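You operate a simulated robot arm through the tools that you are given. There is no shell and no other tool.

You are at the controls of a simulated robot arm. One attempt, no reset.

## Task
Test the panel stop button on the running chain, then reset.
Fine: run back, hit the button, twist it out.
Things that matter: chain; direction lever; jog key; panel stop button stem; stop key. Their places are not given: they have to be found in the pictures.

Only the result counts: the job must be done as asked and must still hold three seconds after the hand-in. Knocking over, shifting, dropping, spilling or breaking anything else fails it.

## Robot
A 6-joint arm with a two-finger parallel gripper, fixed in place. Base frame: the origin is at the foot of the arm, x ahead of it, y to its left, z up. Lengths are in m, angles in rad, forces in N, time in s.
With the tool pointing down near the work surface it reaches from about 0.3 to 0.66 m from the base axis. Its first joint turns from -2.007 to 2.007 rad. Payload 3.43 kg.
The tool frame sits at the grasp point between the pads (the TCP): z along the fingers, y along the line on which they close. The tips reach 0.034 m beyond it. Largest opening 0.128 m; finger width 0.024, thickness 0.012; the body of the gripper, 0.048 by 0.13 m, starts 0.096 m behind the TCP.
Orientation is told as [roll, pitch, yaw] about the base's x, y, z axes, in that order, counted from this pose: with the fingers straight down and closing along the base's y, the tool's x points along the base's -x, its y along +y and its z along -z.

## Interface
- The arm moves only by the tool drive_tool. Its arguments are lists of equal length, an entry for each row: "slide": the shift along the tool's x, y, z in m, a list of three; "turn": the turn, a rotation vector about the tool's x, y, z in rad, a list of three. In form: {"slide": [[tx, ty, tz], ...], "turn": [[rx, ry, rz], ...]}. A call has 1 to 20 rows; each row is the pose to reach, as a shift and turn from the pose commanded when the call began, along the tool's axes at that moment. "gripper" is the finger opening in m, from 0 to 0.128, set as the call begins (left out, the last holds). Rows are played at 5 a second. More than 0.05 m and 0.15 rad between two rows, or a gripper value outside its range, and nothing of the call is played. A pose out of reach is approached as far as the arm can. The call stops where the force on the tool passes 60 N (or 10 N more than at its start, if that is more) or the arm is blocked; 0.2 s more then pass. Each finger travels about 0.153 m/s and halts on what it meets, pressing with about 30 N; the grip force reading is that of the motor and also rises with nothing between the fingers. The clock runs only during rows and for 0.2 s after the last one: add rows that repeat a pose to give the fingers time. The reply holds the time, the measured pose of the TCP, the force on the tool along the base axes, the opening and the grip force, in the units named above and with some noise, with the torque about the TCP (base axes, N m) and any sound that the robot's microphone picked up.
- Cameras (640 x 400 px; columns grow to the right, rows downward): "scene" is fixed at [0.0441, -0.6583, 1.5341]; the picture's right is [0.66, -0.75, 0.00], its down [-0.33, -0.29, -0.90] and it looks along [0.68, 0.59, -0.44] (base axes); focal length 363 px, centre (320, 200). "wrist" rides on the gripper at [0.076, -0.011, -0.16] in the tool frame; the picture's right is [0.15, 0.99, 0.00], its down [-0.88, 0.13, -0.46] and it looks along [-0.45, 0.07, 0.89] (tool axes); focal length 234 px, centre (320, 200).
- grab_frame(camera): a new picture of that camera. No time passes.
- slide_trunk(by): slides the trunk up (or, below 0, down) by that many m; the arm rides with it, the base frame stays. It gives what a move gives, with no picture.
- measure_at(camera, pixels): there is no depth. For up to 12 entries [column, row, z] of the newest picture of that camera ("zoom" is the newest enlarged one), the place [x, y] in the base frame at which the ray of that pixel passes the height z, good to about 0.002 m, but the place of the scene camera against the robot may be out by one fixed shift of up to 0.012 m in any direction. No time passes.
- enlarge(camera, box): a new picture of the part [left, top, right, bottom] of that camera's present view, enlarged. No time passes.
- finish_job(): hands the job in; it is judged then, once.

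Unless the task says otherwise, let go and move clear before handing in.

The tools are called after "Emit:" as a command line: name --argument value ..., lists and objects as JSON in quotes. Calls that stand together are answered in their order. drive_tool: Moves the arm, as the interface text tells. Its arguments: {"type":"object","properties":{"slide":{"type":"array","items":{"type":"array","items":{"type":"number"}}},"turn":{"type":"array","items":{"type":"array","items":{"type":"number"}}},"gripper":{"type":"number"}},"required":["slide","turn"]} The other tools are called the same way: slide_trunk (by) slides the trunk up or down; grab_frame (camera) takes a picture; measure_at (camera, pixels) gives the place at which the rays of pixels pass given heights; enlarge (camera, box) takes an enlarged picture of a part of a camera's view; finish_job () hands the job in.

At the start:

```text
t: 0.0
ee_pos: [0.3585, -0.2648, 1.3568]
orientation: [-0.001, 0.001, -0.001]
contact_force: [0.5, -1.4, 0.7]
wrist_torque: [-0.01, 0.01, -0.01]
opening: 0.1279
grasp_force: 0.0
trunk travel left (down, up): [-0.925, 0.065]
```

scene: 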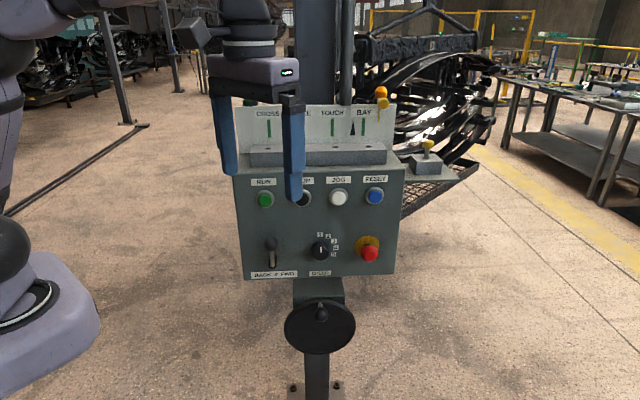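
wrist: 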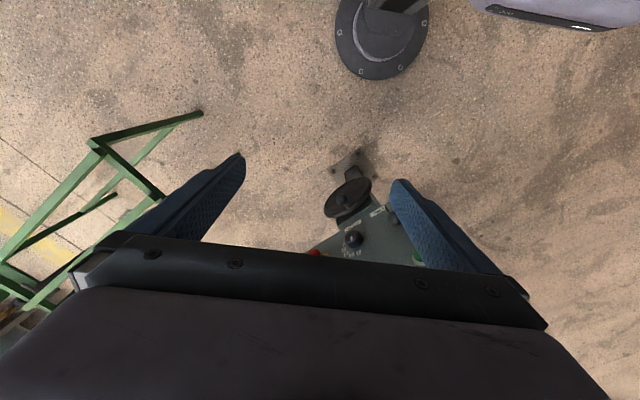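

The scene shows a panel with RUN (265,199), STOP (303,198, hidden by the finger), JOG (338,197), RESET (375,195), a lever BACK/FWD (270,250), a selector (320,250) and a red mushroom button (369,253). I will enlarge the view to read it better.

Emit:
enlarge --camera "scene" --box '[220, 90, 420, 215]'

Emit:
enlarge --camera "scene" --box '[230, 170, 410, 283]'

```text
3.20 times, centred on (320, 152) of scene
```

zoom: 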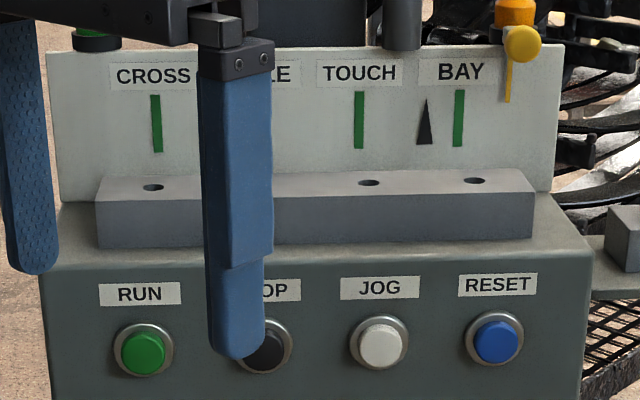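

```text
3.54 times, centred on (320, 226) of scene
```

zoom: 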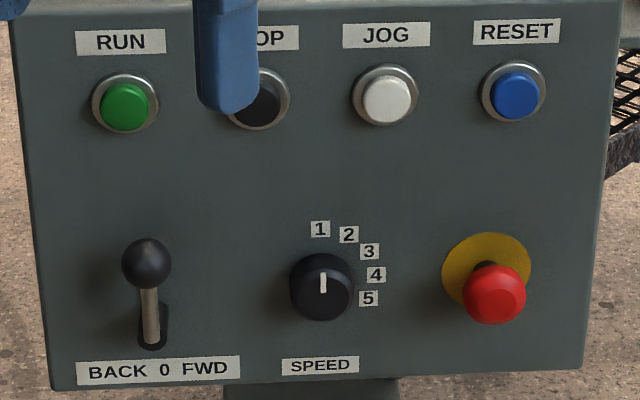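

The panel has a scale (CROSS, …, TOUCH, BAY) with a pointer near BAY. The finger hides part of it. I'll look closer from both cameras before moving, to triangulate.

Emit:
enlarge --camera "wrist" --box '[270, 150, 470, 275]'

Emit:
enlarge --camera "scene" --box '[340, 0, 520, 220]'

Emit:
measure_at --camera "scene" --pixels '[[315, 388, 0.0], [369, 253, 0.9], [369, 253, 1.0], [369, 253, 1.1], [265, 199, 1.0], [265, 199, 1.1], [265, 199, 1.2], [375, 195, 1.0], [375, 195, 1.1], [375, 195, 1.2], [294, 200, 1.3228], [230, 173, 1.3228]]'

Emit:
measure_at --camera "wrist" --pixels '[[312, 252, 0.8], [312, 252, 0.9], [312, 252, 1.0], [312, 252, 1.1], [418, 258, 0.9], [418, 258, 1.0], [418, 258, 1.1], [418, 258, 1.2], [380, 40, 0.0], [350, 160, 0.0], [352, 239, 0.9], [352, 239, 1.0]]'

```text
3.20 times, centred on (370, 212) of wrist
```

zoom: 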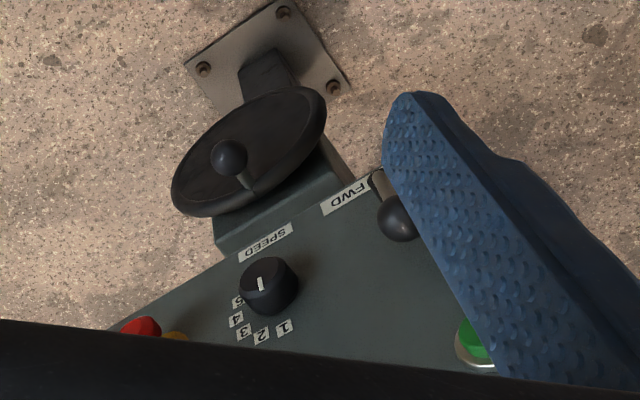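

```text
1.82 times, centred on (430, 110) of scene
```

zoom: 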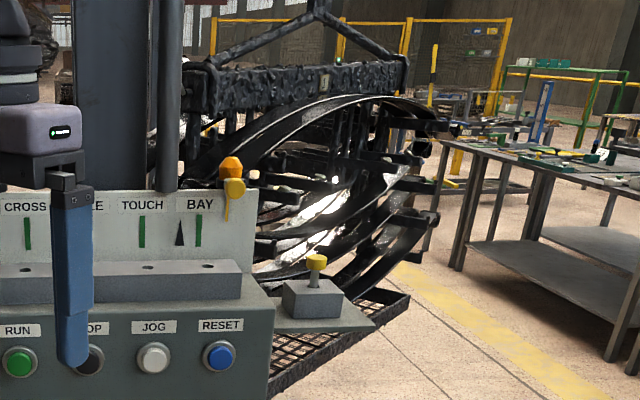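

```text
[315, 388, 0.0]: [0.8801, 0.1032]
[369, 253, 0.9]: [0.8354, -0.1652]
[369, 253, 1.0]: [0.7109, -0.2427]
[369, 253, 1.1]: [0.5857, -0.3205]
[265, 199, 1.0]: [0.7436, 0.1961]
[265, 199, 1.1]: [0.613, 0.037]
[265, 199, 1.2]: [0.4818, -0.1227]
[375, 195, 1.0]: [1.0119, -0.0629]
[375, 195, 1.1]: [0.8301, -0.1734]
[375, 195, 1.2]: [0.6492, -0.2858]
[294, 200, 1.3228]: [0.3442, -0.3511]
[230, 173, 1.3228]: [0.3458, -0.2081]
```

```text
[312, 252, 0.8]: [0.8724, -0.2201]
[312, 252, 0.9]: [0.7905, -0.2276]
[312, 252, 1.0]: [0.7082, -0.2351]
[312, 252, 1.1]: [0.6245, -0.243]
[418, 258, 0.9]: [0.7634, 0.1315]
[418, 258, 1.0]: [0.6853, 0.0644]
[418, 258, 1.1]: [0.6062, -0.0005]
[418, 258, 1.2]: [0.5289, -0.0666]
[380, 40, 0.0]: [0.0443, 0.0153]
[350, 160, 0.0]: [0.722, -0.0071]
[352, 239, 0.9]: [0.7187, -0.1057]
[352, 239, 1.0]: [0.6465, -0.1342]
```

The two cameras agree on about (0.71, -0.24, 1.0) for the red button and (0.58, -0.01, 1.12) for RUN, so the panel faces about (-0.66, -0.75). I'll turn the tool about the vertical first, closing the fingers, and then tilt it to face the panel.

Emit:
drive_tool --slide '[[0, 0, 0], [0, 0, 0], [0, 0, 0], [0, 0, 0], [0, 0, 0], [0, 0, 0]]' --turn '[[0, 0, -0.14], [0, 0, -0.28], [0, 0, -0.42], [0, 0, -0.56], [0, 0, -0.7], [0, 0, -0.84]]' --gripper 0.0

```text
t: 1.4
ee_pos: [0.3577, -0.2658, 1.3573]
orientation: [0.001, 0.001, 0.844]
contact_force: [-0.2, 0.3, -0.1]
wrist_torque: [0.05, 0.02, -0.01]
opening: 0.0
grasp_force: 29.8
trunk travel left (down, up): [-0.925, 0.065]
```

The yaw is now 0.84 with nothing touched. Next I tilt the tool forward to horizontal.

Emit:
drive_tool --slide '[[0, 0, 0], [0, 0, 0], [0, 0, 0], [0, 0, 0], [0, 0, 0], [0, 0, 0], [0, 0, 0], [0, 0, 0], [0, 0, 0], [0, 0, 0], [0, 0, 0]]' --turn '[[0, -0.1428, 0], [0, -0.2856, 0], [0, -0.4284, 0], [0, -0.5712, 0], [0, -0.714, 0], [0, -0.8568, 0], [0, -0.9996, 0], [0, -1.1424, 0], [0, -1.2852, 0], [0, -1.428, 0], [0, -1.5708, 0]]'

Emit:
grab_frame --camera "scene"

Emit:
grab_frame --camera "wrist"

```text
t: 3.8
ee_pos: [0.3718, -0.2562, 1.3482]
orientation: [0.492, -1.57, 0.341]
contact_force: [0.4, -0.3, 0.1]
wrist_torque: [-0.02, 0.01, 0.03]
opening: 0.0
grasp_force: 30.8
out of reach, approached as far as the arm can: row 11
trunk travel left (down, up): [-0.925, 0.065]
```

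```text
taken
```

scene: 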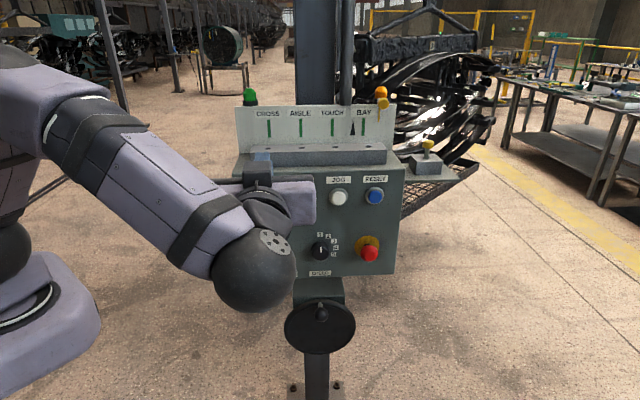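

```text
taken
```

wrist: 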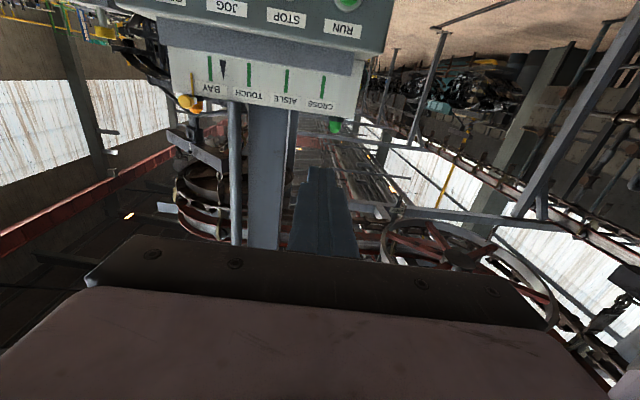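

The tool is now about horizontal (row 11 was just out of reach) and the tip is still far in front of the panel. The scale reads CROSS, AISLE, TOUCH, BAY, with the pointer just left of BAY. I'll lower the trunk to bring the tool to button height.

Emit:
slide_trunk --by -0.22

Emit:
grab_frame --camera "scene"

Emit:
grab_frame --camera "wrist"

```text
t: 6.1
ee_pos: [0.3698, -0.2565, 1.1294]
orientation: [-0.021, -1.567, 0.858]
contact_force: [-0.6, 0.1, 1.2]
wrist_torque: [-0.03, 0.01, 0.0]
opening: 0.0
grasp_force: 30.2
trunk travel left (down, up): [-0.705, 0.285]
```

```text
taken
```

scene: 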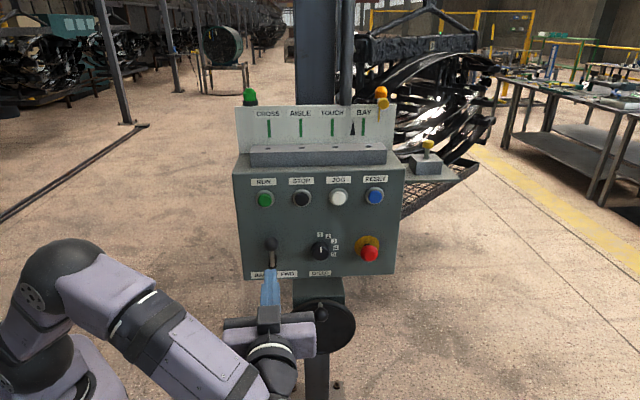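

```text
taken
```

wrist: 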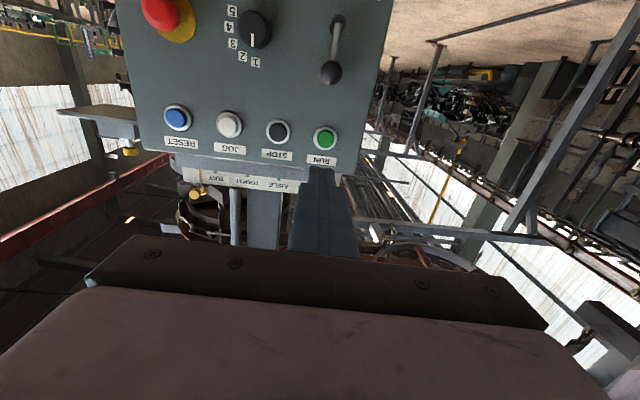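

Now the whole panel is free in the scene view and upside down in the wrist view. I'll enlarge both to find the control centres.

Emit:
enlarge --camera "scene" --box '[220, 80, 420, 205]'

Emit:
enlarge --camera "scene" --box '[225, 165, 415, 284]'

Emit:
enlarge --camera "wrist" --box '[110, 0, 400, 181]'

```text
3.20 times, centred on (320, 142) of scene
```

zoom: 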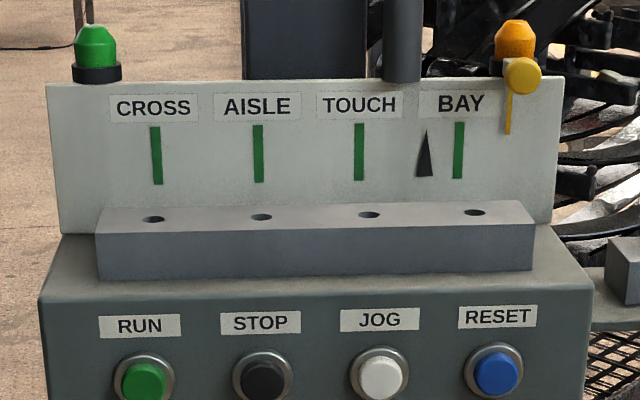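

```text
3.36 times, centred on (320, 224) of scene
```

zoom: 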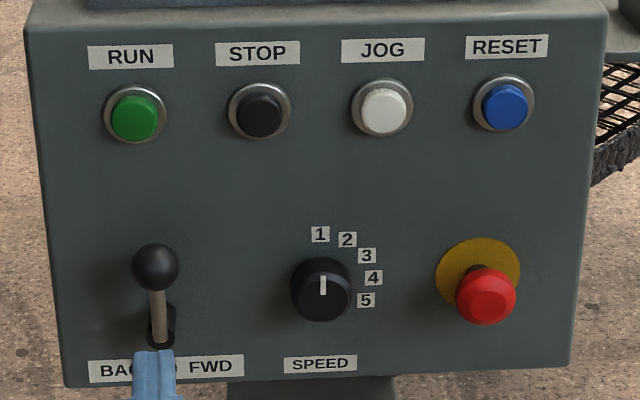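

```text
2.21 times, centred on (255, 90) of wrist
```

zoom: 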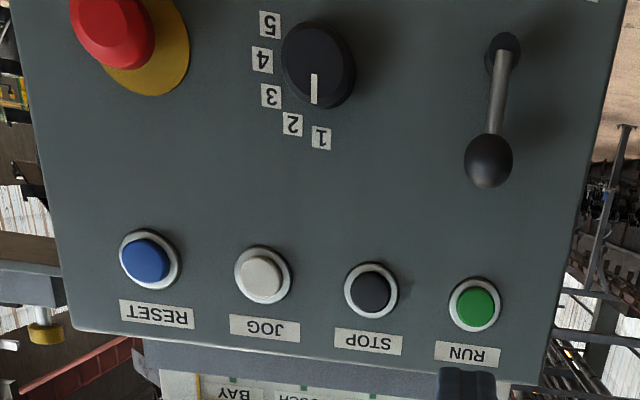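

Both views are sharp. I'll get the rays for the same features from each camera, starting with the wrist zoom.

Emit:
measure_at --camera "zoom" --pixels '[[474, 304, 1.1], [474, 304, 1.15], [371, 290, 1.1], [371, 290, 1.15], [150, 260, 1.1], [150, 260, 1.15], [489, 160, 1.02], [489, 160, 1.1], [112, 33, 0.98], [112, 33, 1.02], [503, 52, 0.95], [503, 52, 1.0]]'

Emit:
enlarge --camera "scene" --box '[225, 165, 415, 284]'

Emit:
measure_at --camera "zoom" --pixels '[[135, 114, 1.1], [135, 114, 1.15], [260, 110, 1.1], [260, 110, 1.15], [503, 103, 1.1], [503, 103, 1.15], [156, 267, 1.02], [156, 267, 1.1], [487, 296, 0.98], [487, 296, 1.02], [160, 330, 0.95], [160, 330, 1.0]]'

```text
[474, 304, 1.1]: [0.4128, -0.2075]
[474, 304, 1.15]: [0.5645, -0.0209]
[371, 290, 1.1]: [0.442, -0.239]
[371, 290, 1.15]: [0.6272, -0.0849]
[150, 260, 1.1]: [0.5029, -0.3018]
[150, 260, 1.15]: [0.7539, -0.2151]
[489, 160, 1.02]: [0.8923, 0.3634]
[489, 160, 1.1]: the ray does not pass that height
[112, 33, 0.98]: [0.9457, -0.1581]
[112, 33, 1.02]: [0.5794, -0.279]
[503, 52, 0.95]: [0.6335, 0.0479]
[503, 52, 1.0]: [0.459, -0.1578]
```

```text
3.36 times, centred on (320, 224) of scene
```

zoom: 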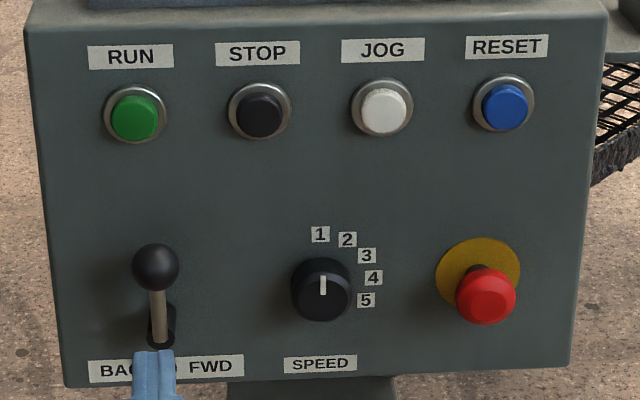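

```text
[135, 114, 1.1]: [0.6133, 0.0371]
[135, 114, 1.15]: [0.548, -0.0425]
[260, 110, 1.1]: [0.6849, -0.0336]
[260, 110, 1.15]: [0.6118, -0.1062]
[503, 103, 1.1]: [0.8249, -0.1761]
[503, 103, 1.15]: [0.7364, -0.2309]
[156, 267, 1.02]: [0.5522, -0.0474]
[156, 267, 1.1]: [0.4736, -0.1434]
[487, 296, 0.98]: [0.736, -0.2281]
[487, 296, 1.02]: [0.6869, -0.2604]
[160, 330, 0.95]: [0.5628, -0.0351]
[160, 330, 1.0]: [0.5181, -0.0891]
```

Triangulation gives RUN at about (0.553, -0.036, 1.146), RESET at about (0.735, -0.222, 1.146) and the lever slot at about (0.538, -0.065, 0.977). So the panel is turned 45° and its face leans back a little. I'll look closely at the lever and the red button.

Emit:
enlarge --camera "scene" --box '[240, 225, 304, 285]'

Emit:
enlarge --camera "wrist" --box '[290, 0, 400, 100]'

Emit:
enlarge --camera "wrist" --box '[120, 0, 290, 90]'

Emit:
measure_at --camera "wrist" --pixels '[[255.5, 62, 1.0], [255.5, 62, 1.04], [232.4, 10.4, 0.95], [232.4, 10.4, 1.0]]'

Emit:
measure_at --camera "scene" --pixels '[[320, 234.1, 1.0], [320, 234.1, 1.05], [333.7, 253.8, 0.95], [333.7, 253.8, 1.0]]'

```text
6.67 times, centred on (272, 255) of scene
```

zoom: 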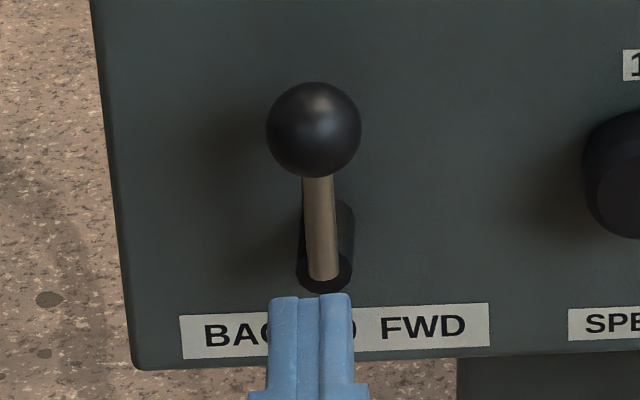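

```text
4.00 times, centred on (345, 50) of wrist
```

zoom: 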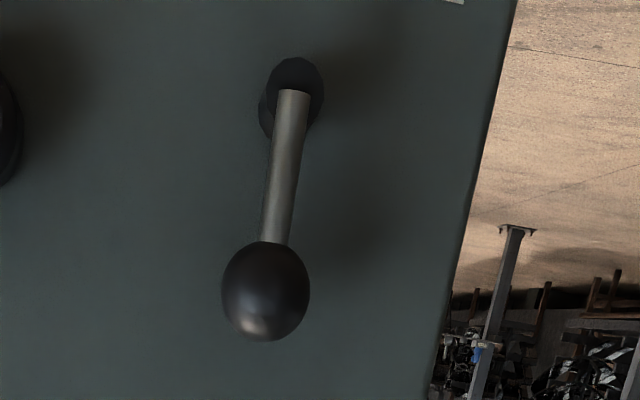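

```text
3.76 times, centred on (205, 45) of wrist
```

zoom: 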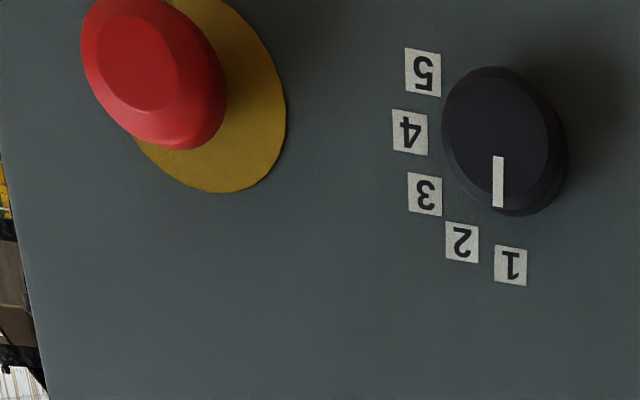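

```text
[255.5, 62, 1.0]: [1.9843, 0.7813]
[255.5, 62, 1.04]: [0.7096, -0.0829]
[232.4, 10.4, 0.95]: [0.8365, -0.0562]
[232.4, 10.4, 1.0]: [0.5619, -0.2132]
```

```text
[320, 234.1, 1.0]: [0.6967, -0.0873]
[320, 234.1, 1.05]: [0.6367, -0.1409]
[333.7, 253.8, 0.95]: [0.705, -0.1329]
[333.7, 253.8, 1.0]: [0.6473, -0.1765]
```

The lever sits upright at 0 on a hub that stands out from the panel, so its knob should swing left for BACK. The speed knob is at 1 and the red cap stands out about 45 mm. I'll move in front of the red button for a second, closer wrist view and a reach check.

Emit:
drive_tool --slide '[[0.0113, -0.0316, 0.0134], [0.0226, -0.0632, 0.0268], [0.0339, -0.0948, 0.0402], [0.0452, -0.1264, 0.0536], [0.0565, -0.158, 0.067], [0.0678, -0.1896, 0.0804], [0.079, -0.2212, 0.0936]]' --turn '[[0.0075, 0, 0], [0.015, 0, 0], [0.0225, 0, 0], [0.03, 0, 0], [0.0375, 0, 0], [0.045, 0, 0], [0.052, 0, 0]]'

Emit:
grab_frame --camera "wrist"

Emit:
grab_frame --camera "scene"

```text
t: 7.7
ee_pos: [0.5833, -0.3153, 1.0476]
orientation: [0.538, -1.567, 0.245]
contact_force: [0.4, 0.0, 0.6]
wrist_torque: [-0.02, -0.03, 0.03]
opening: 0.0
grasp_force: 29.6
out of reach, approached as far as the arm can: row 7
trunk travel left (down, up): [-0.705, 0.285]
```

```text
taken
```

wrist: 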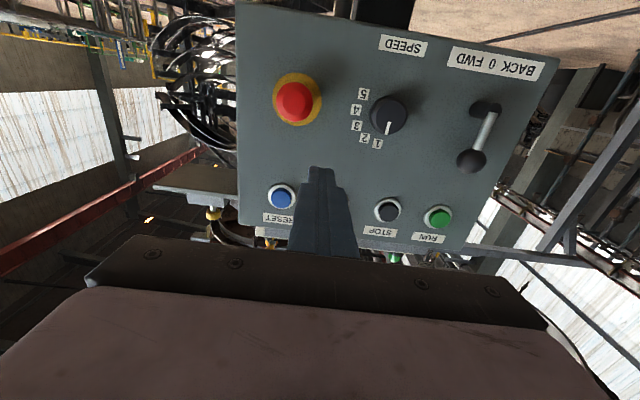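

```text
taken
```

scene: 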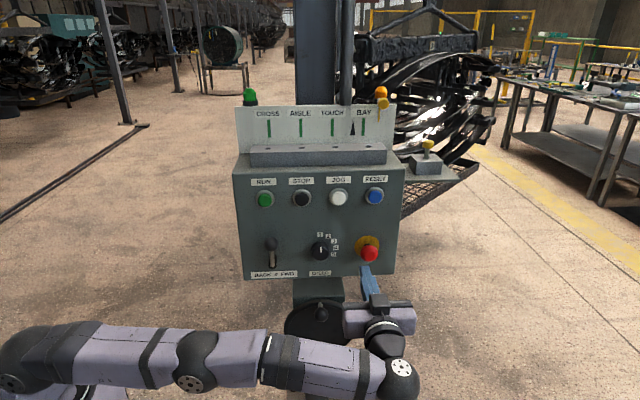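

Row 7 was out of reach: the arm is almost straight with TCP at (0.583, -0.315), so the red button needs a heading nearer to radial (about 35°). First I'll use this good wrist view to triangulate all controls again.

Emit:
enlarge --camera "wrist" --box '[230, 10, 390, 110]'

Emit:
enlarge --camera "wrist" --box '[370, 30, 570, 255]'

Emit:
enlarge --camera "wrist" --box '[230, 20, 560, 240]'

```text
4.00 times, centred on (310, 60) of wrist
```

zoom: 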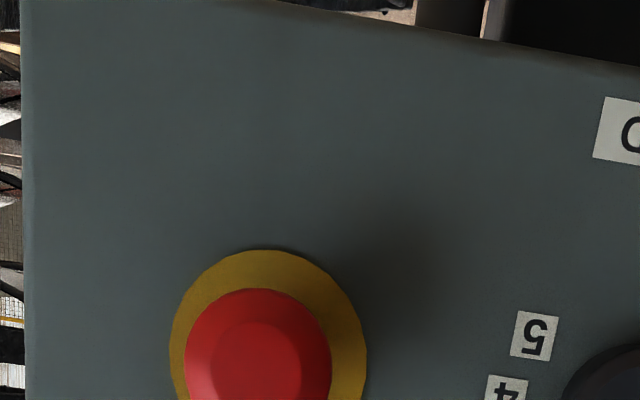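

```text
1.78 times, centred on (470, 142) of wrist
```

zoom: 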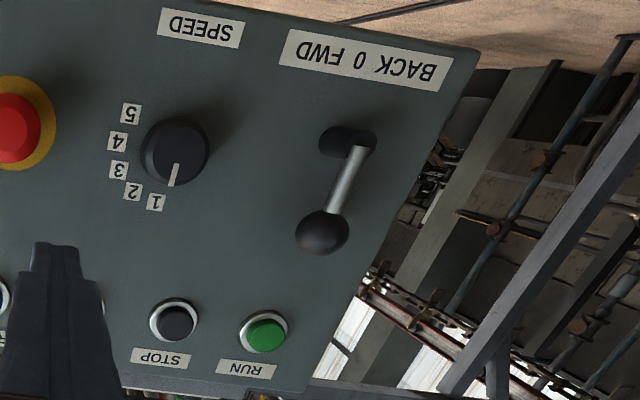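

```text
1.82 times, centred on (395, 130) of wrist
```

zoom: 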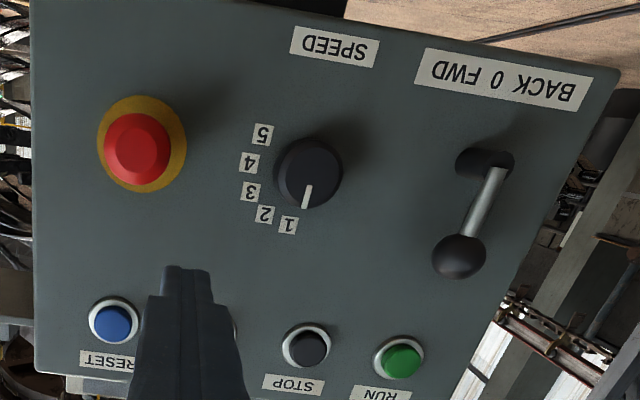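

I'll take the rays of the same features in this zoom, at two heights each.

Emit:
measure_at --camera "zoom" --pixels '[[136, 148, 0.95], [136, 148, 1.0], [142, 144, 0.95], [142, 144, 1.0], [459, 257, 1.02], [459, 257, 1.06], [497, 168, 0.96], [497, 168, 1.0], [398, 357, 1.1], [398, 357, 1.15], [497, 80, 0.92], [497, 80, 0.96]]'

Emit:
measure_at --camera "zoom" --pixels '[[403, 361, 1.1], [403, 361, 1.15], [288, 224, 1.02], [288, 224, 1.06], [263, 134, 0.95], [263, 134, 0.98], [113, 321, 1.1], [113, 321, 1.15], [306, 345, 1.1], [306, 345, 1.15], [34, 370, 1.15], [34, 370, 1.2]]'

```text
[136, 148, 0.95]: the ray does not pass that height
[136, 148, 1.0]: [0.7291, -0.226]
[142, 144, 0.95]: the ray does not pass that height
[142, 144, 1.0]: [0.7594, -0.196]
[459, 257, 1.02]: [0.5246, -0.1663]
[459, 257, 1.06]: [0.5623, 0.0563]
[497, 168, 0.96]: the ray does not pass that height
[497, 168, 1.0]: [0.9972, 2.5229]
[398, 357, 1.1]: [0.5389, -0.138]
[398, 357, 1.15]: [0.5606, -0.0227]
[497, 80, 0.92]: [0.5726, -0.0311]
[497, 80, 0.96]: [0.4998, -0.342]
```

```text
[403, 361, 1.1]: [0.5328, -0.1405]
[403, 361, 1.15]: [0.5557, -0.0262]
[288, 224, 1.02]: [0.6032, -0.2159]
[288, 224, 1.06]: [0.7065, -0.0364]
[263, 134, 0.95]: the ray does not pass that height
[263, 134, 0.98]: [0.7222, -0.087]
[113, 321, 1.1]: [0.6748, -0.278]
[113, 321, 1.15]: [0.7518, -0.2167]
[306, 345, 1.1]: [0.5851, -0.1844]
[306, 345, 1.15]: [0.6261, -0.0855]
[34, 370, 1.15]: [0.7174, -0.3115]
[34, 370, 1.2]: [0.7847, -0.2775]
```

Two wrist views now agree. Panel plane: (x+y)/√2 ≈ 0.381, vertical.
- RUN ring: (0.560, -0.026, 1.149)
- Lever knob: (0.541, -0.059, 1.039), hub at z 0.976
- Red cap front: about (0.717, -0.236, 0.999)

I want to see how the arm is stretched at the wrist, to plan reaching the red button.

Emit:
enlarge --camera "scene" --box '[230, 250, 450, 400]'

Emit:
enlarge --camera "scene" --box '[0, 250, 240, 400]'

```text
2.67 times, centred on (340, 325) of scene
```

zoom: 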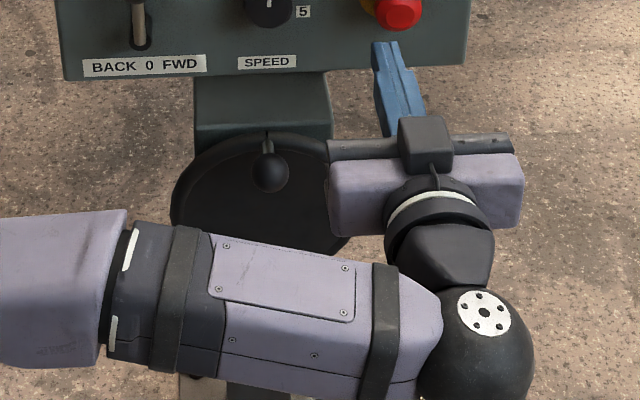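

```text
2.67 times, centred on (120, 325) of scene
```

zoom: 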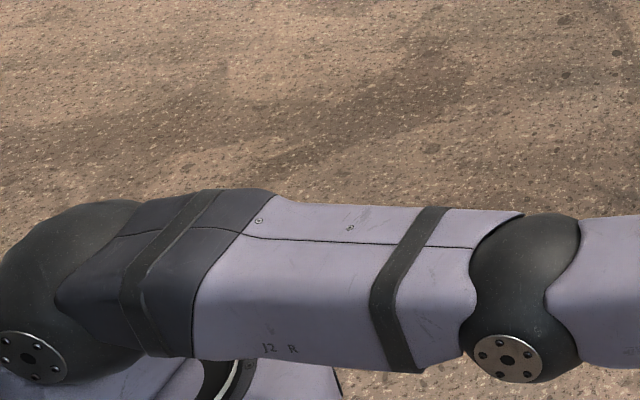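

The arm has a ball wrist on the tool axis and is fully stretched here, so for the red button I will come in at a heading of about 33°. Now I go in front of the lever, to the right of its knob, with the tip still 40 mm short of it.

Emit:
drive_tool --slide '[[0.0035, 0.0349, 0.0], [0.007, 0.0698, 0.01], [0.0105, 0.1047, 0.025], [0.014, 0.1396, 0.04], [0.0176, 0.1744, 0.0605]]' --turn '[[0, 0, 0], [0, 0, 0], [0, 0, 0], [0, 0, 0], [0, 0, 0]]'

Emit:
grab_frame --camera "wrist"

Emit:
grab_frame --camera "scene"

```text
t: 8.9
ee_pos: [0.5052, -0.1481, 1.0282]
orientation: [-0.488, -1.568, 1.27]
contact_force: [-0.9, -0.3, -0.1]
wrist_torque: [-0.01, -0.02, 0.05]
opening: 0.0
grasp_force: 30.1
trunk travel left (down, up): [-0.705, 0.285]
```

```text
taken
```

wrist: 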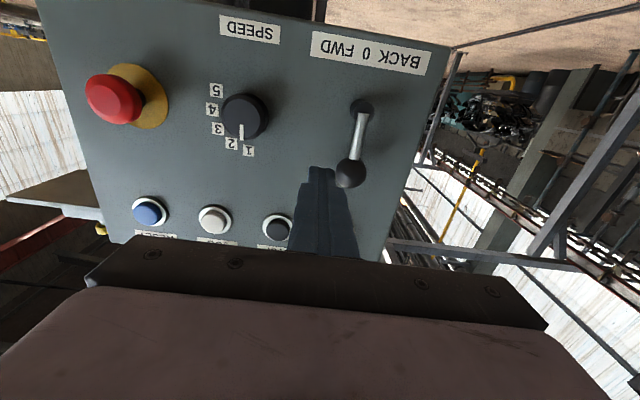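

```text
taken
```

scene: 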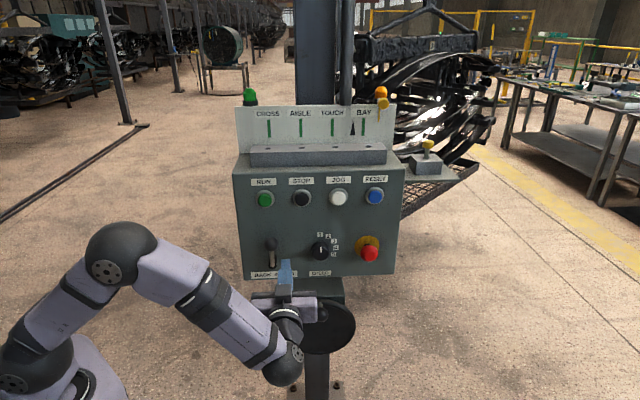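

The TCP is at (0.505, -0.148, 1.028), right where planned. I'll check the knob and red cap again from this third view before moving in.

Emit:
enlarge --camera "wrist" --box '[290, 20, 450, 240]'

Emit:
measure_at --camera "wrist" --pixels '[[350.5, 173, 1.02], [350.5, 173, 1.06], [361, 108, 0.98], [361, 108, 0.96], [109, 100, 1.0], [109, 100, 0.98], [276, 227, 1.1], [276, 227, 1.15], [149, 211, 1.1], [149, 211, 1.15]]'

```text
1.82 times, centred on (370, 130) of wrist
```

zoom: 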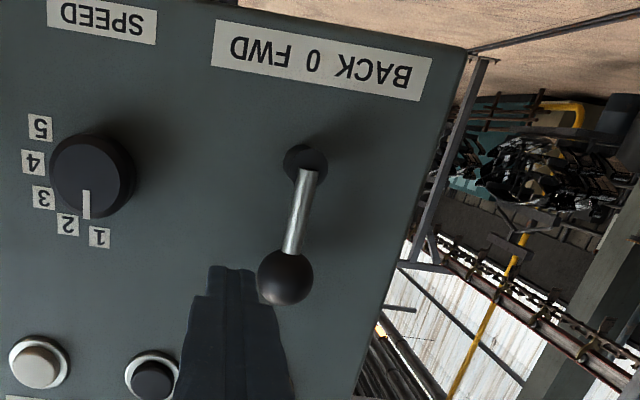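

```text
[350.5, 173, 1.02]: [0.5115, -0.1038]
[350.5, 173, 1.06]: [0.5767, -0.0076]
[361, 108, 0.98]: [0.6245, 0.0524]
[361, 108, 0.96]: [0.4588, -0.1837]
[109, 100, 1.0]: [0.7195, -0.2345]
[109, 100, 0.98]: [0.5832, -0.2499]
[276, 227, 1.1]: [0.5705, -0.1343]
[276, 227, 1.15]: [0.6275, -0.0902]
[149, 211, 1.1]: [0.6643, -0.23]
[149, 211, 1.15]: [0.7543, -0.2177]
```

The third view puts the knob at (0.542, -0.058, 1.039), radius 17 mm, matching the earlier result. I advance straight in on its right side, leaving about 9 mm gap.

Emit:
drive_tool --slide '[[0, 0, 0.026], [0, 0, 0.052], [0, 0, 0.0785]]' --turn '[[0, 0, 0], [0, 0, 0], [0, 0, 0]]'

Emit:
enlarge --camera "scene" --box '[225, 165, 415, 284]'

Emit:
enlarge --camera "wrist" --box '[240, 60, 440, 260]'

```text
t: 9.7
ee_pos: [0.5585, -0.0933, 1.027]
orientation: [-0.086, -1.568, 0.872]
contact_force: [0.5, -0.5, 0.2]
wrist_torque: [0.01, 0.01, 0.01]
opening: 0.0
grasp_force: 30.3
trunk travel left (down, up): [-0.705, 0.285]
```

```text
3.36 times, centred on (320, 224) of scene
```

zoom: 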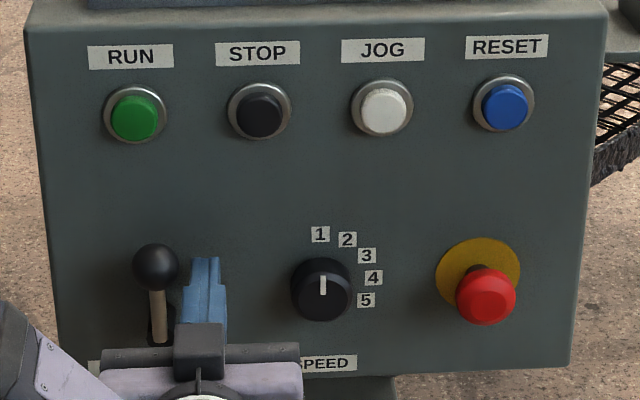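

```text
2.00 times, centred on (340, 160) of wrist
```

zoom: 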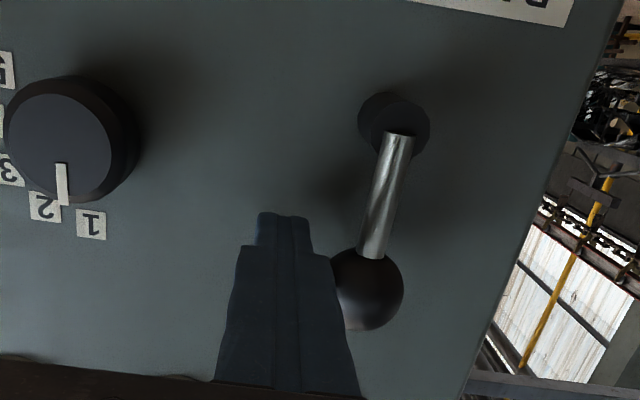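

The finger stands just right of the knob with no contact. I push it left about 38 mm and look for the force and where the lever ends.

Emit:
drive_tool --slide '[[0, 0.01, 0], [0, 0.018, 0], [0, 0.025, 0], [0, 0.032, 0], [0, 0.038, 0]]' --turn '[[0, 0, 0], [0, 0, 0], [0, 0, 0], [0, 0, 0], [0, 0, 0]]'

Emit:
enlarge --camera "scene" --box '[225, 165, 415, 284]'

Emit:
enlarge --camera "wrist" --box '[240, 60, 440, 260]'

```text
t: 10.9
ee_pos: [0.5317, -0.0643, 1.032]
orientation: [0.028, -1.568, 0.755]
contact_force: [-0.2, -1.1, 0.9]
wrist_torque: [-0.01, 0.03, 0.03]
opening: 0.0
grasp_force: 30.0
trunk travel left (down, up): [-0.705, 0.285]
```

```text
3.36 times, centred on (320, 224) of scene
```

zoom: 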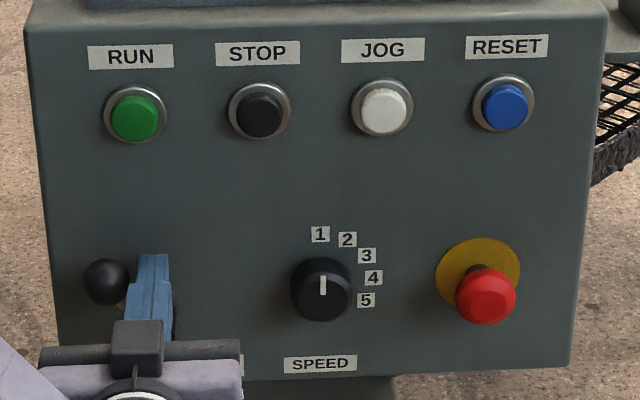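

```text
2.00 times, centred on (340, 160) of wrist
```

zoom: 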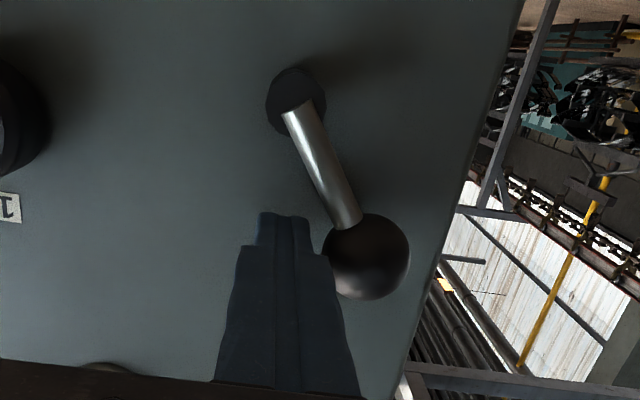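

The lever now leans left by about 35° with almost no force. I push 5 mm further to feel whether it is against its stop.

Emit:
drive_tool --slide '[[0, 0.002, 0], [0, 0.004, 0], [0, 0.006, 0]]' --turn '[[0, 0, 0], [0, 0, 0], [0, 0, 0]]'

Emit:
enlarge --camera "scene" --box '[225, 165, 415, 284]'

Emit:
enlarge --camera "wrist" --box '[240, 60, 440, 260]'

```text
t: 11.7
ee_pos: [0.529, -0.0609, 1.0313]
orientation: [-0.166, -1.567, 0.95]
contact_force: [-0.6, 1.0, 0.1]
wrist_torque: [0.03, 0.0, 0.0]
opening: 0.0
grasp_force: 29.9
trunk travel left (down, up): [-0.705, 0.285]
```

```text
3.36 times, centred on (320, 224) of scene
```

zoom: 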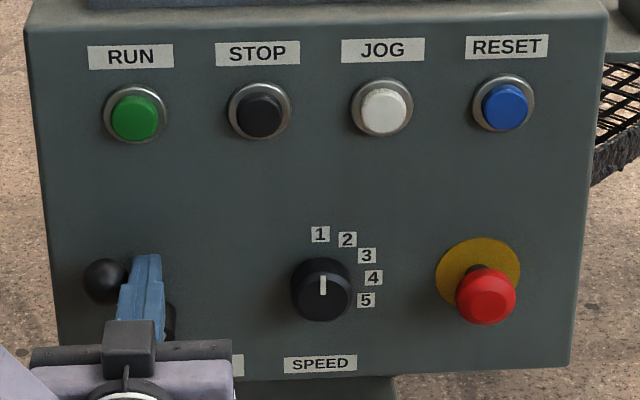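

```text
2.00 times, centred on (340, 160) of wrist
```

zoom: 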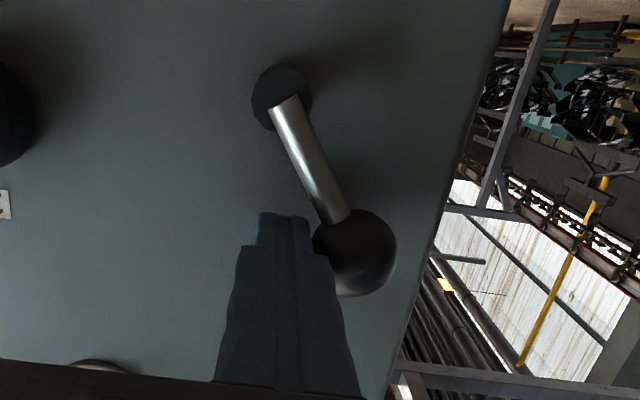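

The knob stayed put at (105,282) while the finger moved without force, so it has snapped into BACK by itself. I back out and go up in front of RUN.

Emit:
drive_tool --slide '[[0, 0, -0.03], [0, 0, -0.06], [-0.04, 0.001, -0.06], [-0.08, 0.002, -0.06], [-0.1173, 0.0028, -0.06]]' --turn '[[0, 0, 0], [0, 0, 0], [0, 0, 0], [0, 0, 0], [0, 0, 0]]'

Emit:
grab_frame --camera "scene"

Emit:
grab_frame --camera "wrist"

Emit:
enlarge --camera "scene" --box '[225, 165, 415, 284]'

```text
t: 12.9
ee_pos: [0.4832, -0.104, 1.1494]
orientation: [-0.026, -1.568, 0.808]
contact_force: [0.1, -0.2, -0.4]
wrist_torque: [-0.04, -0.02, 0.02]
opening: 0.0
grasp_force: 30.1
trunk travel left (down, up): [-0.705, 0.285]
```

```text
taken
```

scene: 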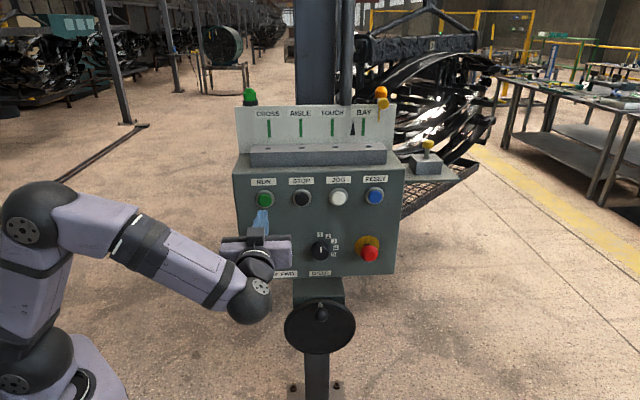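

```text
taken
```

wrist: 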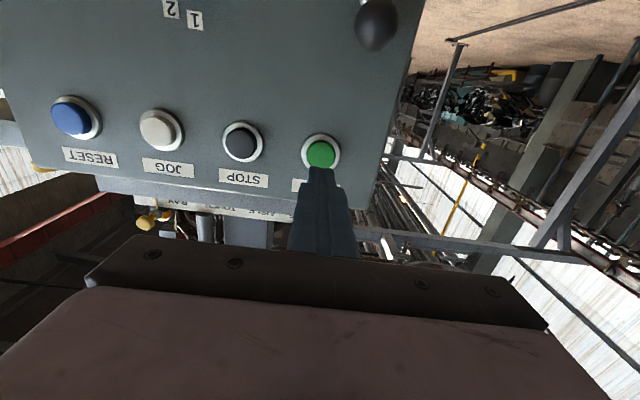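

```text
3.36 times, centred on (320, 224) of scene
```

zoom: 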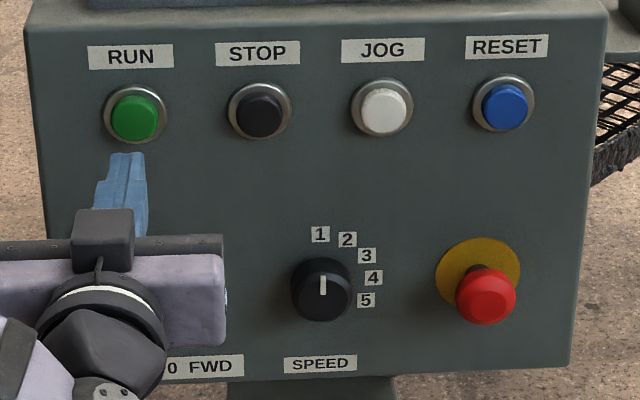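

The finger is below-in-image of RUN in the wrist view (cap at (321,155)), TCP at (0.483, -0.104, 1.149). I'll check the button centre from this view before pressing.

Emit:
enlarge --camera "wrist" --box '[270, 110, 370, 200]'

Emit:
measure_at --camera "wrist" --pixels '[[321, 152, 1.13], [321, 152, 1.15], [321, 152, 1.17], [320, 155, 1.13], [320, 155, 1.15], [320, 155, 1.17]]'

```text
4.44 times, centred on (320, 155) of wrist
```

zoom: 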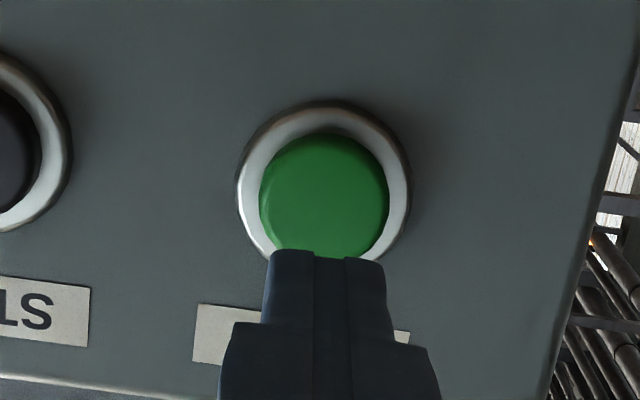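

```text
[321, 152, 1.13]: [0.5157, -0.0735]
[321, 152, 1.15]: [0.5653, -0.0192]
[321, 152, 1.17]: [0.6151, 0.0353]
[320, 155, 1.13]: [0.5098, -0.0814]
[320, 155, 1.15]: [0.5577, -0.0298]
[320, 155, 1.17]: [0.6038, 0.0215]
```

The RUN centre reads r 0.414, z 1.148 and the finger is within 1.5 mm of that axis. I advance and press in small steps, watching the force.

Emit:
drive_tool --slide '[[0, 0, 0.03], [0, 0, 0.055], [0, 0, 0.066], [0, 0, 0.07], [0, 0, 0.073]]' --turn '[[0, 0, 0], [0, 0, 0], [0, 0, 0], [0, 0, 0], [0, 0, 0]]'

Emit:
enlarge --camera "scene" --box '[220, 80, 420, 205]'

Emit:
enlarge --camera "wrist" --box '[220, 110, 420, 235]'

```text
t: 14.1
ee_pos: [0.5332, -0.0524, 1.1503]
orientation: [-1.132, -1.571, 1.914]
contact_force: [-9.3, -8.8, 1.6]
wrist_torque: [0.03, 0.0, 0.06]
opening: 0.0
grasp_force: 29.8
trunk travel left (down, up): [-0.705, 0.285]
heard: click
```

```text
3.20 times, centred on (320, 142) of scene
```

zoom: 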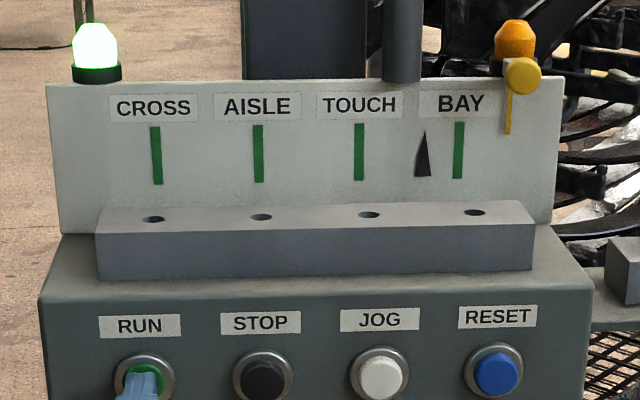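

```text
3.20 times, centred on (320, 172) of wrist
```

zoom: 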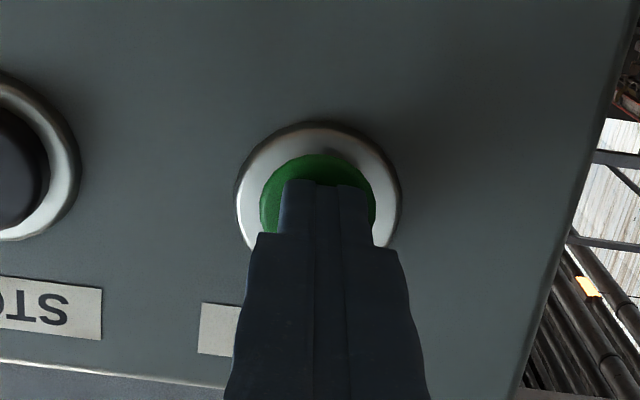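

A click sounded, the green lamp lit, and the pointer crept from 425 to 423 toward TOUCH: the chain is running back. Now I back off RUN and go straight to a spot in front of the red button, turning to a heading of 33°.

Emit:
drive_tool --slide '[[0, 0, -0.045], [0.02, -0.02, -0.075], [0.0419, -0.0579, -0.0721], [0.0638, -0.0958, -0.0692], [0.0857, -0.1337, -0.0663], [0.1076, -0.1716, -0.0634], [0.1295, -0.2095, -0.0605], [0.1513, -0.2474, -0.0576]]' --turn '[[0, 0, 0], [0.0294, 0, 0], [0.0588, 0, 0], [0.0883, 0, 0], [0.1177, 0, 0], [0.1471, 0, 0], [0.1766, 0, 0], [0.206, 0, 0]]'

Emit:
grab_frame --camera "scene"

Emit:
grab_frame --camera "wrist"

Emit:
enlarge --camera "scene" --box '[220, 80, 420, 205]'

```text
t: 15.9
ee_pos: [0.6677, -0.2646, 0.9977]
orientation: [0.219, -1.567, 0.359]
contact_force: [0.1, -0.2, 1.0]
wrist_torque: [0.01, 0.03, 0.03]
opening: 0.0
grasp_force: 29.7
trunk travel left (down, up): [-0.705, 0.285]
```

```text
taken
```

scene: 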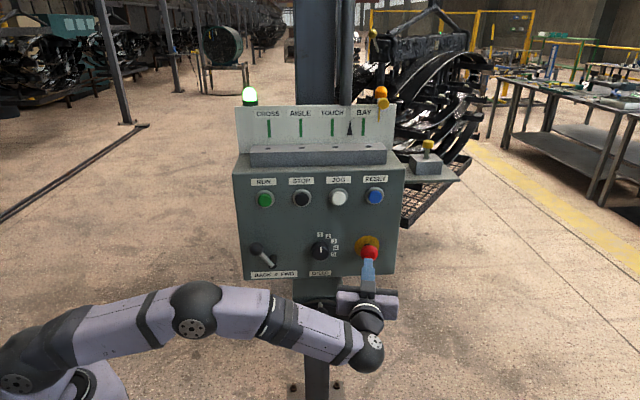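

```text
taken
```

wrist: 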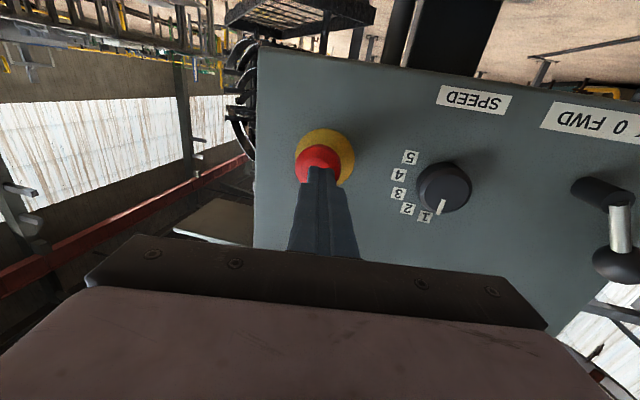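

```text
3.20 times, centred on (320, 142) of scene
```

zoom: 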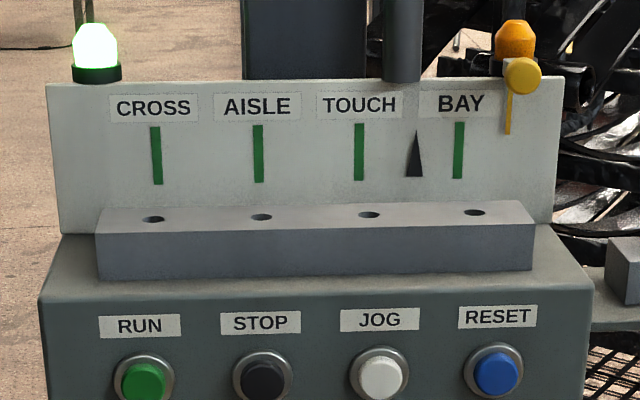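

The chain is moving (pointer now at 415, the hanging load has shifted). The fingertip lines up with the red cap at (320,163) in the wrist view; one quick check of alignment, which costs no time.

Emit:
enlarge --camera "wrist" --box '[270, 110, 370, 200]'

Emit:
enlarge --camera "scene" --box '[330, 220, 410, 290]'

Emit:
measure_at --camera "wrist" --pixels '[[325, 157, 0.98], [325, 157, 1.0], [325, 157, 1.02], [319.5, 163, 0.98], [319.5, 163, 1.0], [319.5, 163, 1.02]]'

```text
4.44 times, centred on (320, 155) of wrist
```

zoom: 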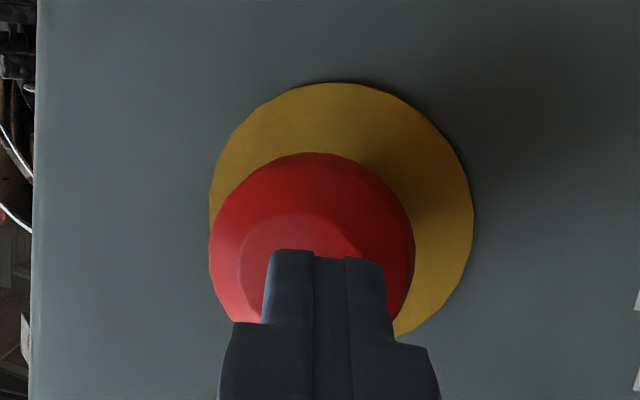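

```text
5.71 times, centred on (370, 255) of scene
```

zoom: 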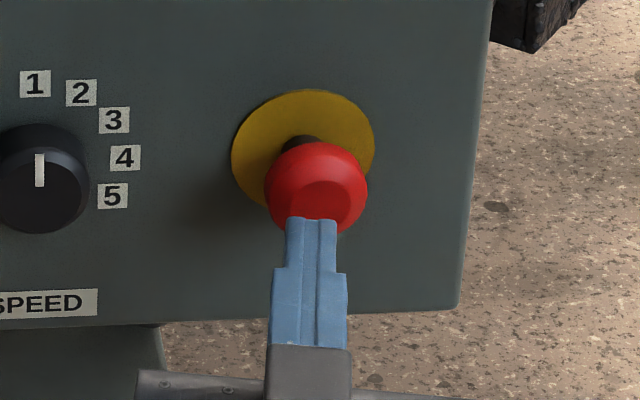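

```text
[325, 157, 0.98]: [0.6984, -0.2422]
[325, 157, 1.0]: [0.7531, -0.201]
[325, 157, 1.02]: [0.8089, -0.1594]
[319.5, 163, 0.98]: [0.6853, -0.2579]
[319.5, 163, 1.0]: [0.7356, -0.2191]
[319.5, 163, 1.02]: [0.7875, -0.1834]
```

The finger is about 7 mm left of the stem axis, but moving along the tool axis drifts it right and meets the cap within 2 mm of centre. I push in along the tool axis in small steps until it clicks or resists.

Emit:
drive_tool --slide '[[0, 0, 0.018], [0, 0, 0.023], [0, 0, 0.026], [0, 0, 0.029], [0, 0, 0.032]]' --turn '[[0, 0, 0], [0, 0, 0], [0, 0, 0], [0, 0, 0], [0, 0, 0]]'

Emit:
enlarge --camera "scene" --box '[220, 80, 420, 205]'

Emit:
enlarge --camera "scene" --box '[330, 220, 410, 290]'

Emit:
enlarge --camera "wrist" --box '[270, 110, 370, 200]'

```text
t: 17.1
ee_pos: [0.694, -0.2496, 0.9987]
orientation: [-0.198, -1.568, 0.774]
contact_force: [-14.3, -7.8, -2.4]
wrist_torque: [0.0, -0.01, 0.22]
opening: 0.0001
grasp_force: 29.9
trunk travel left (down, up): [-0.705, 0.285]
heard: click
```

```text
3.20 times, centred on (320, 142) of scene
```

zoom: 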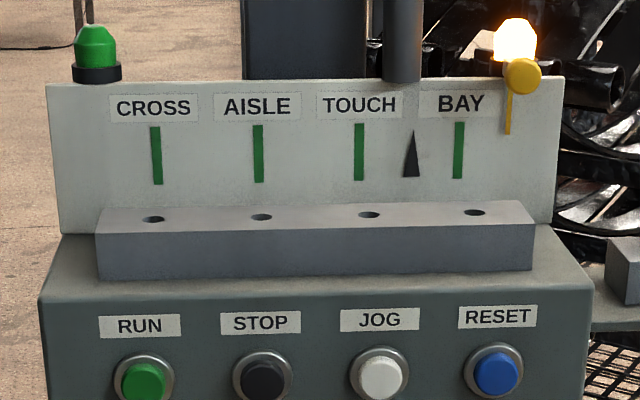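

```text
5.71 times, centred on (370, 255) of scene
```

zoom: 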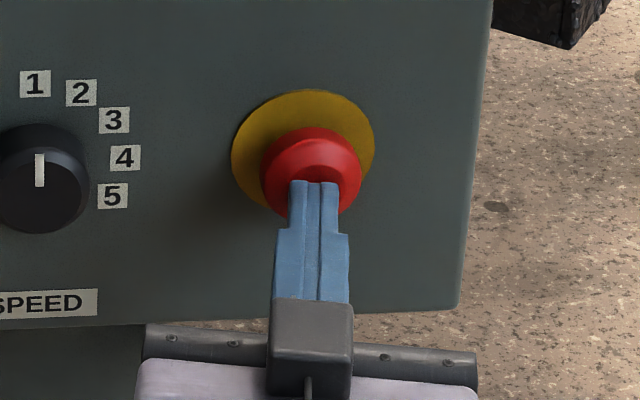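

```text
4.44 times, centred on (320, 155) of wrist
```

zoom: 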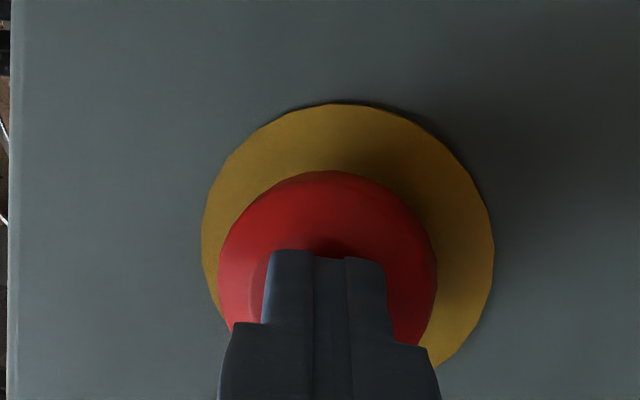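

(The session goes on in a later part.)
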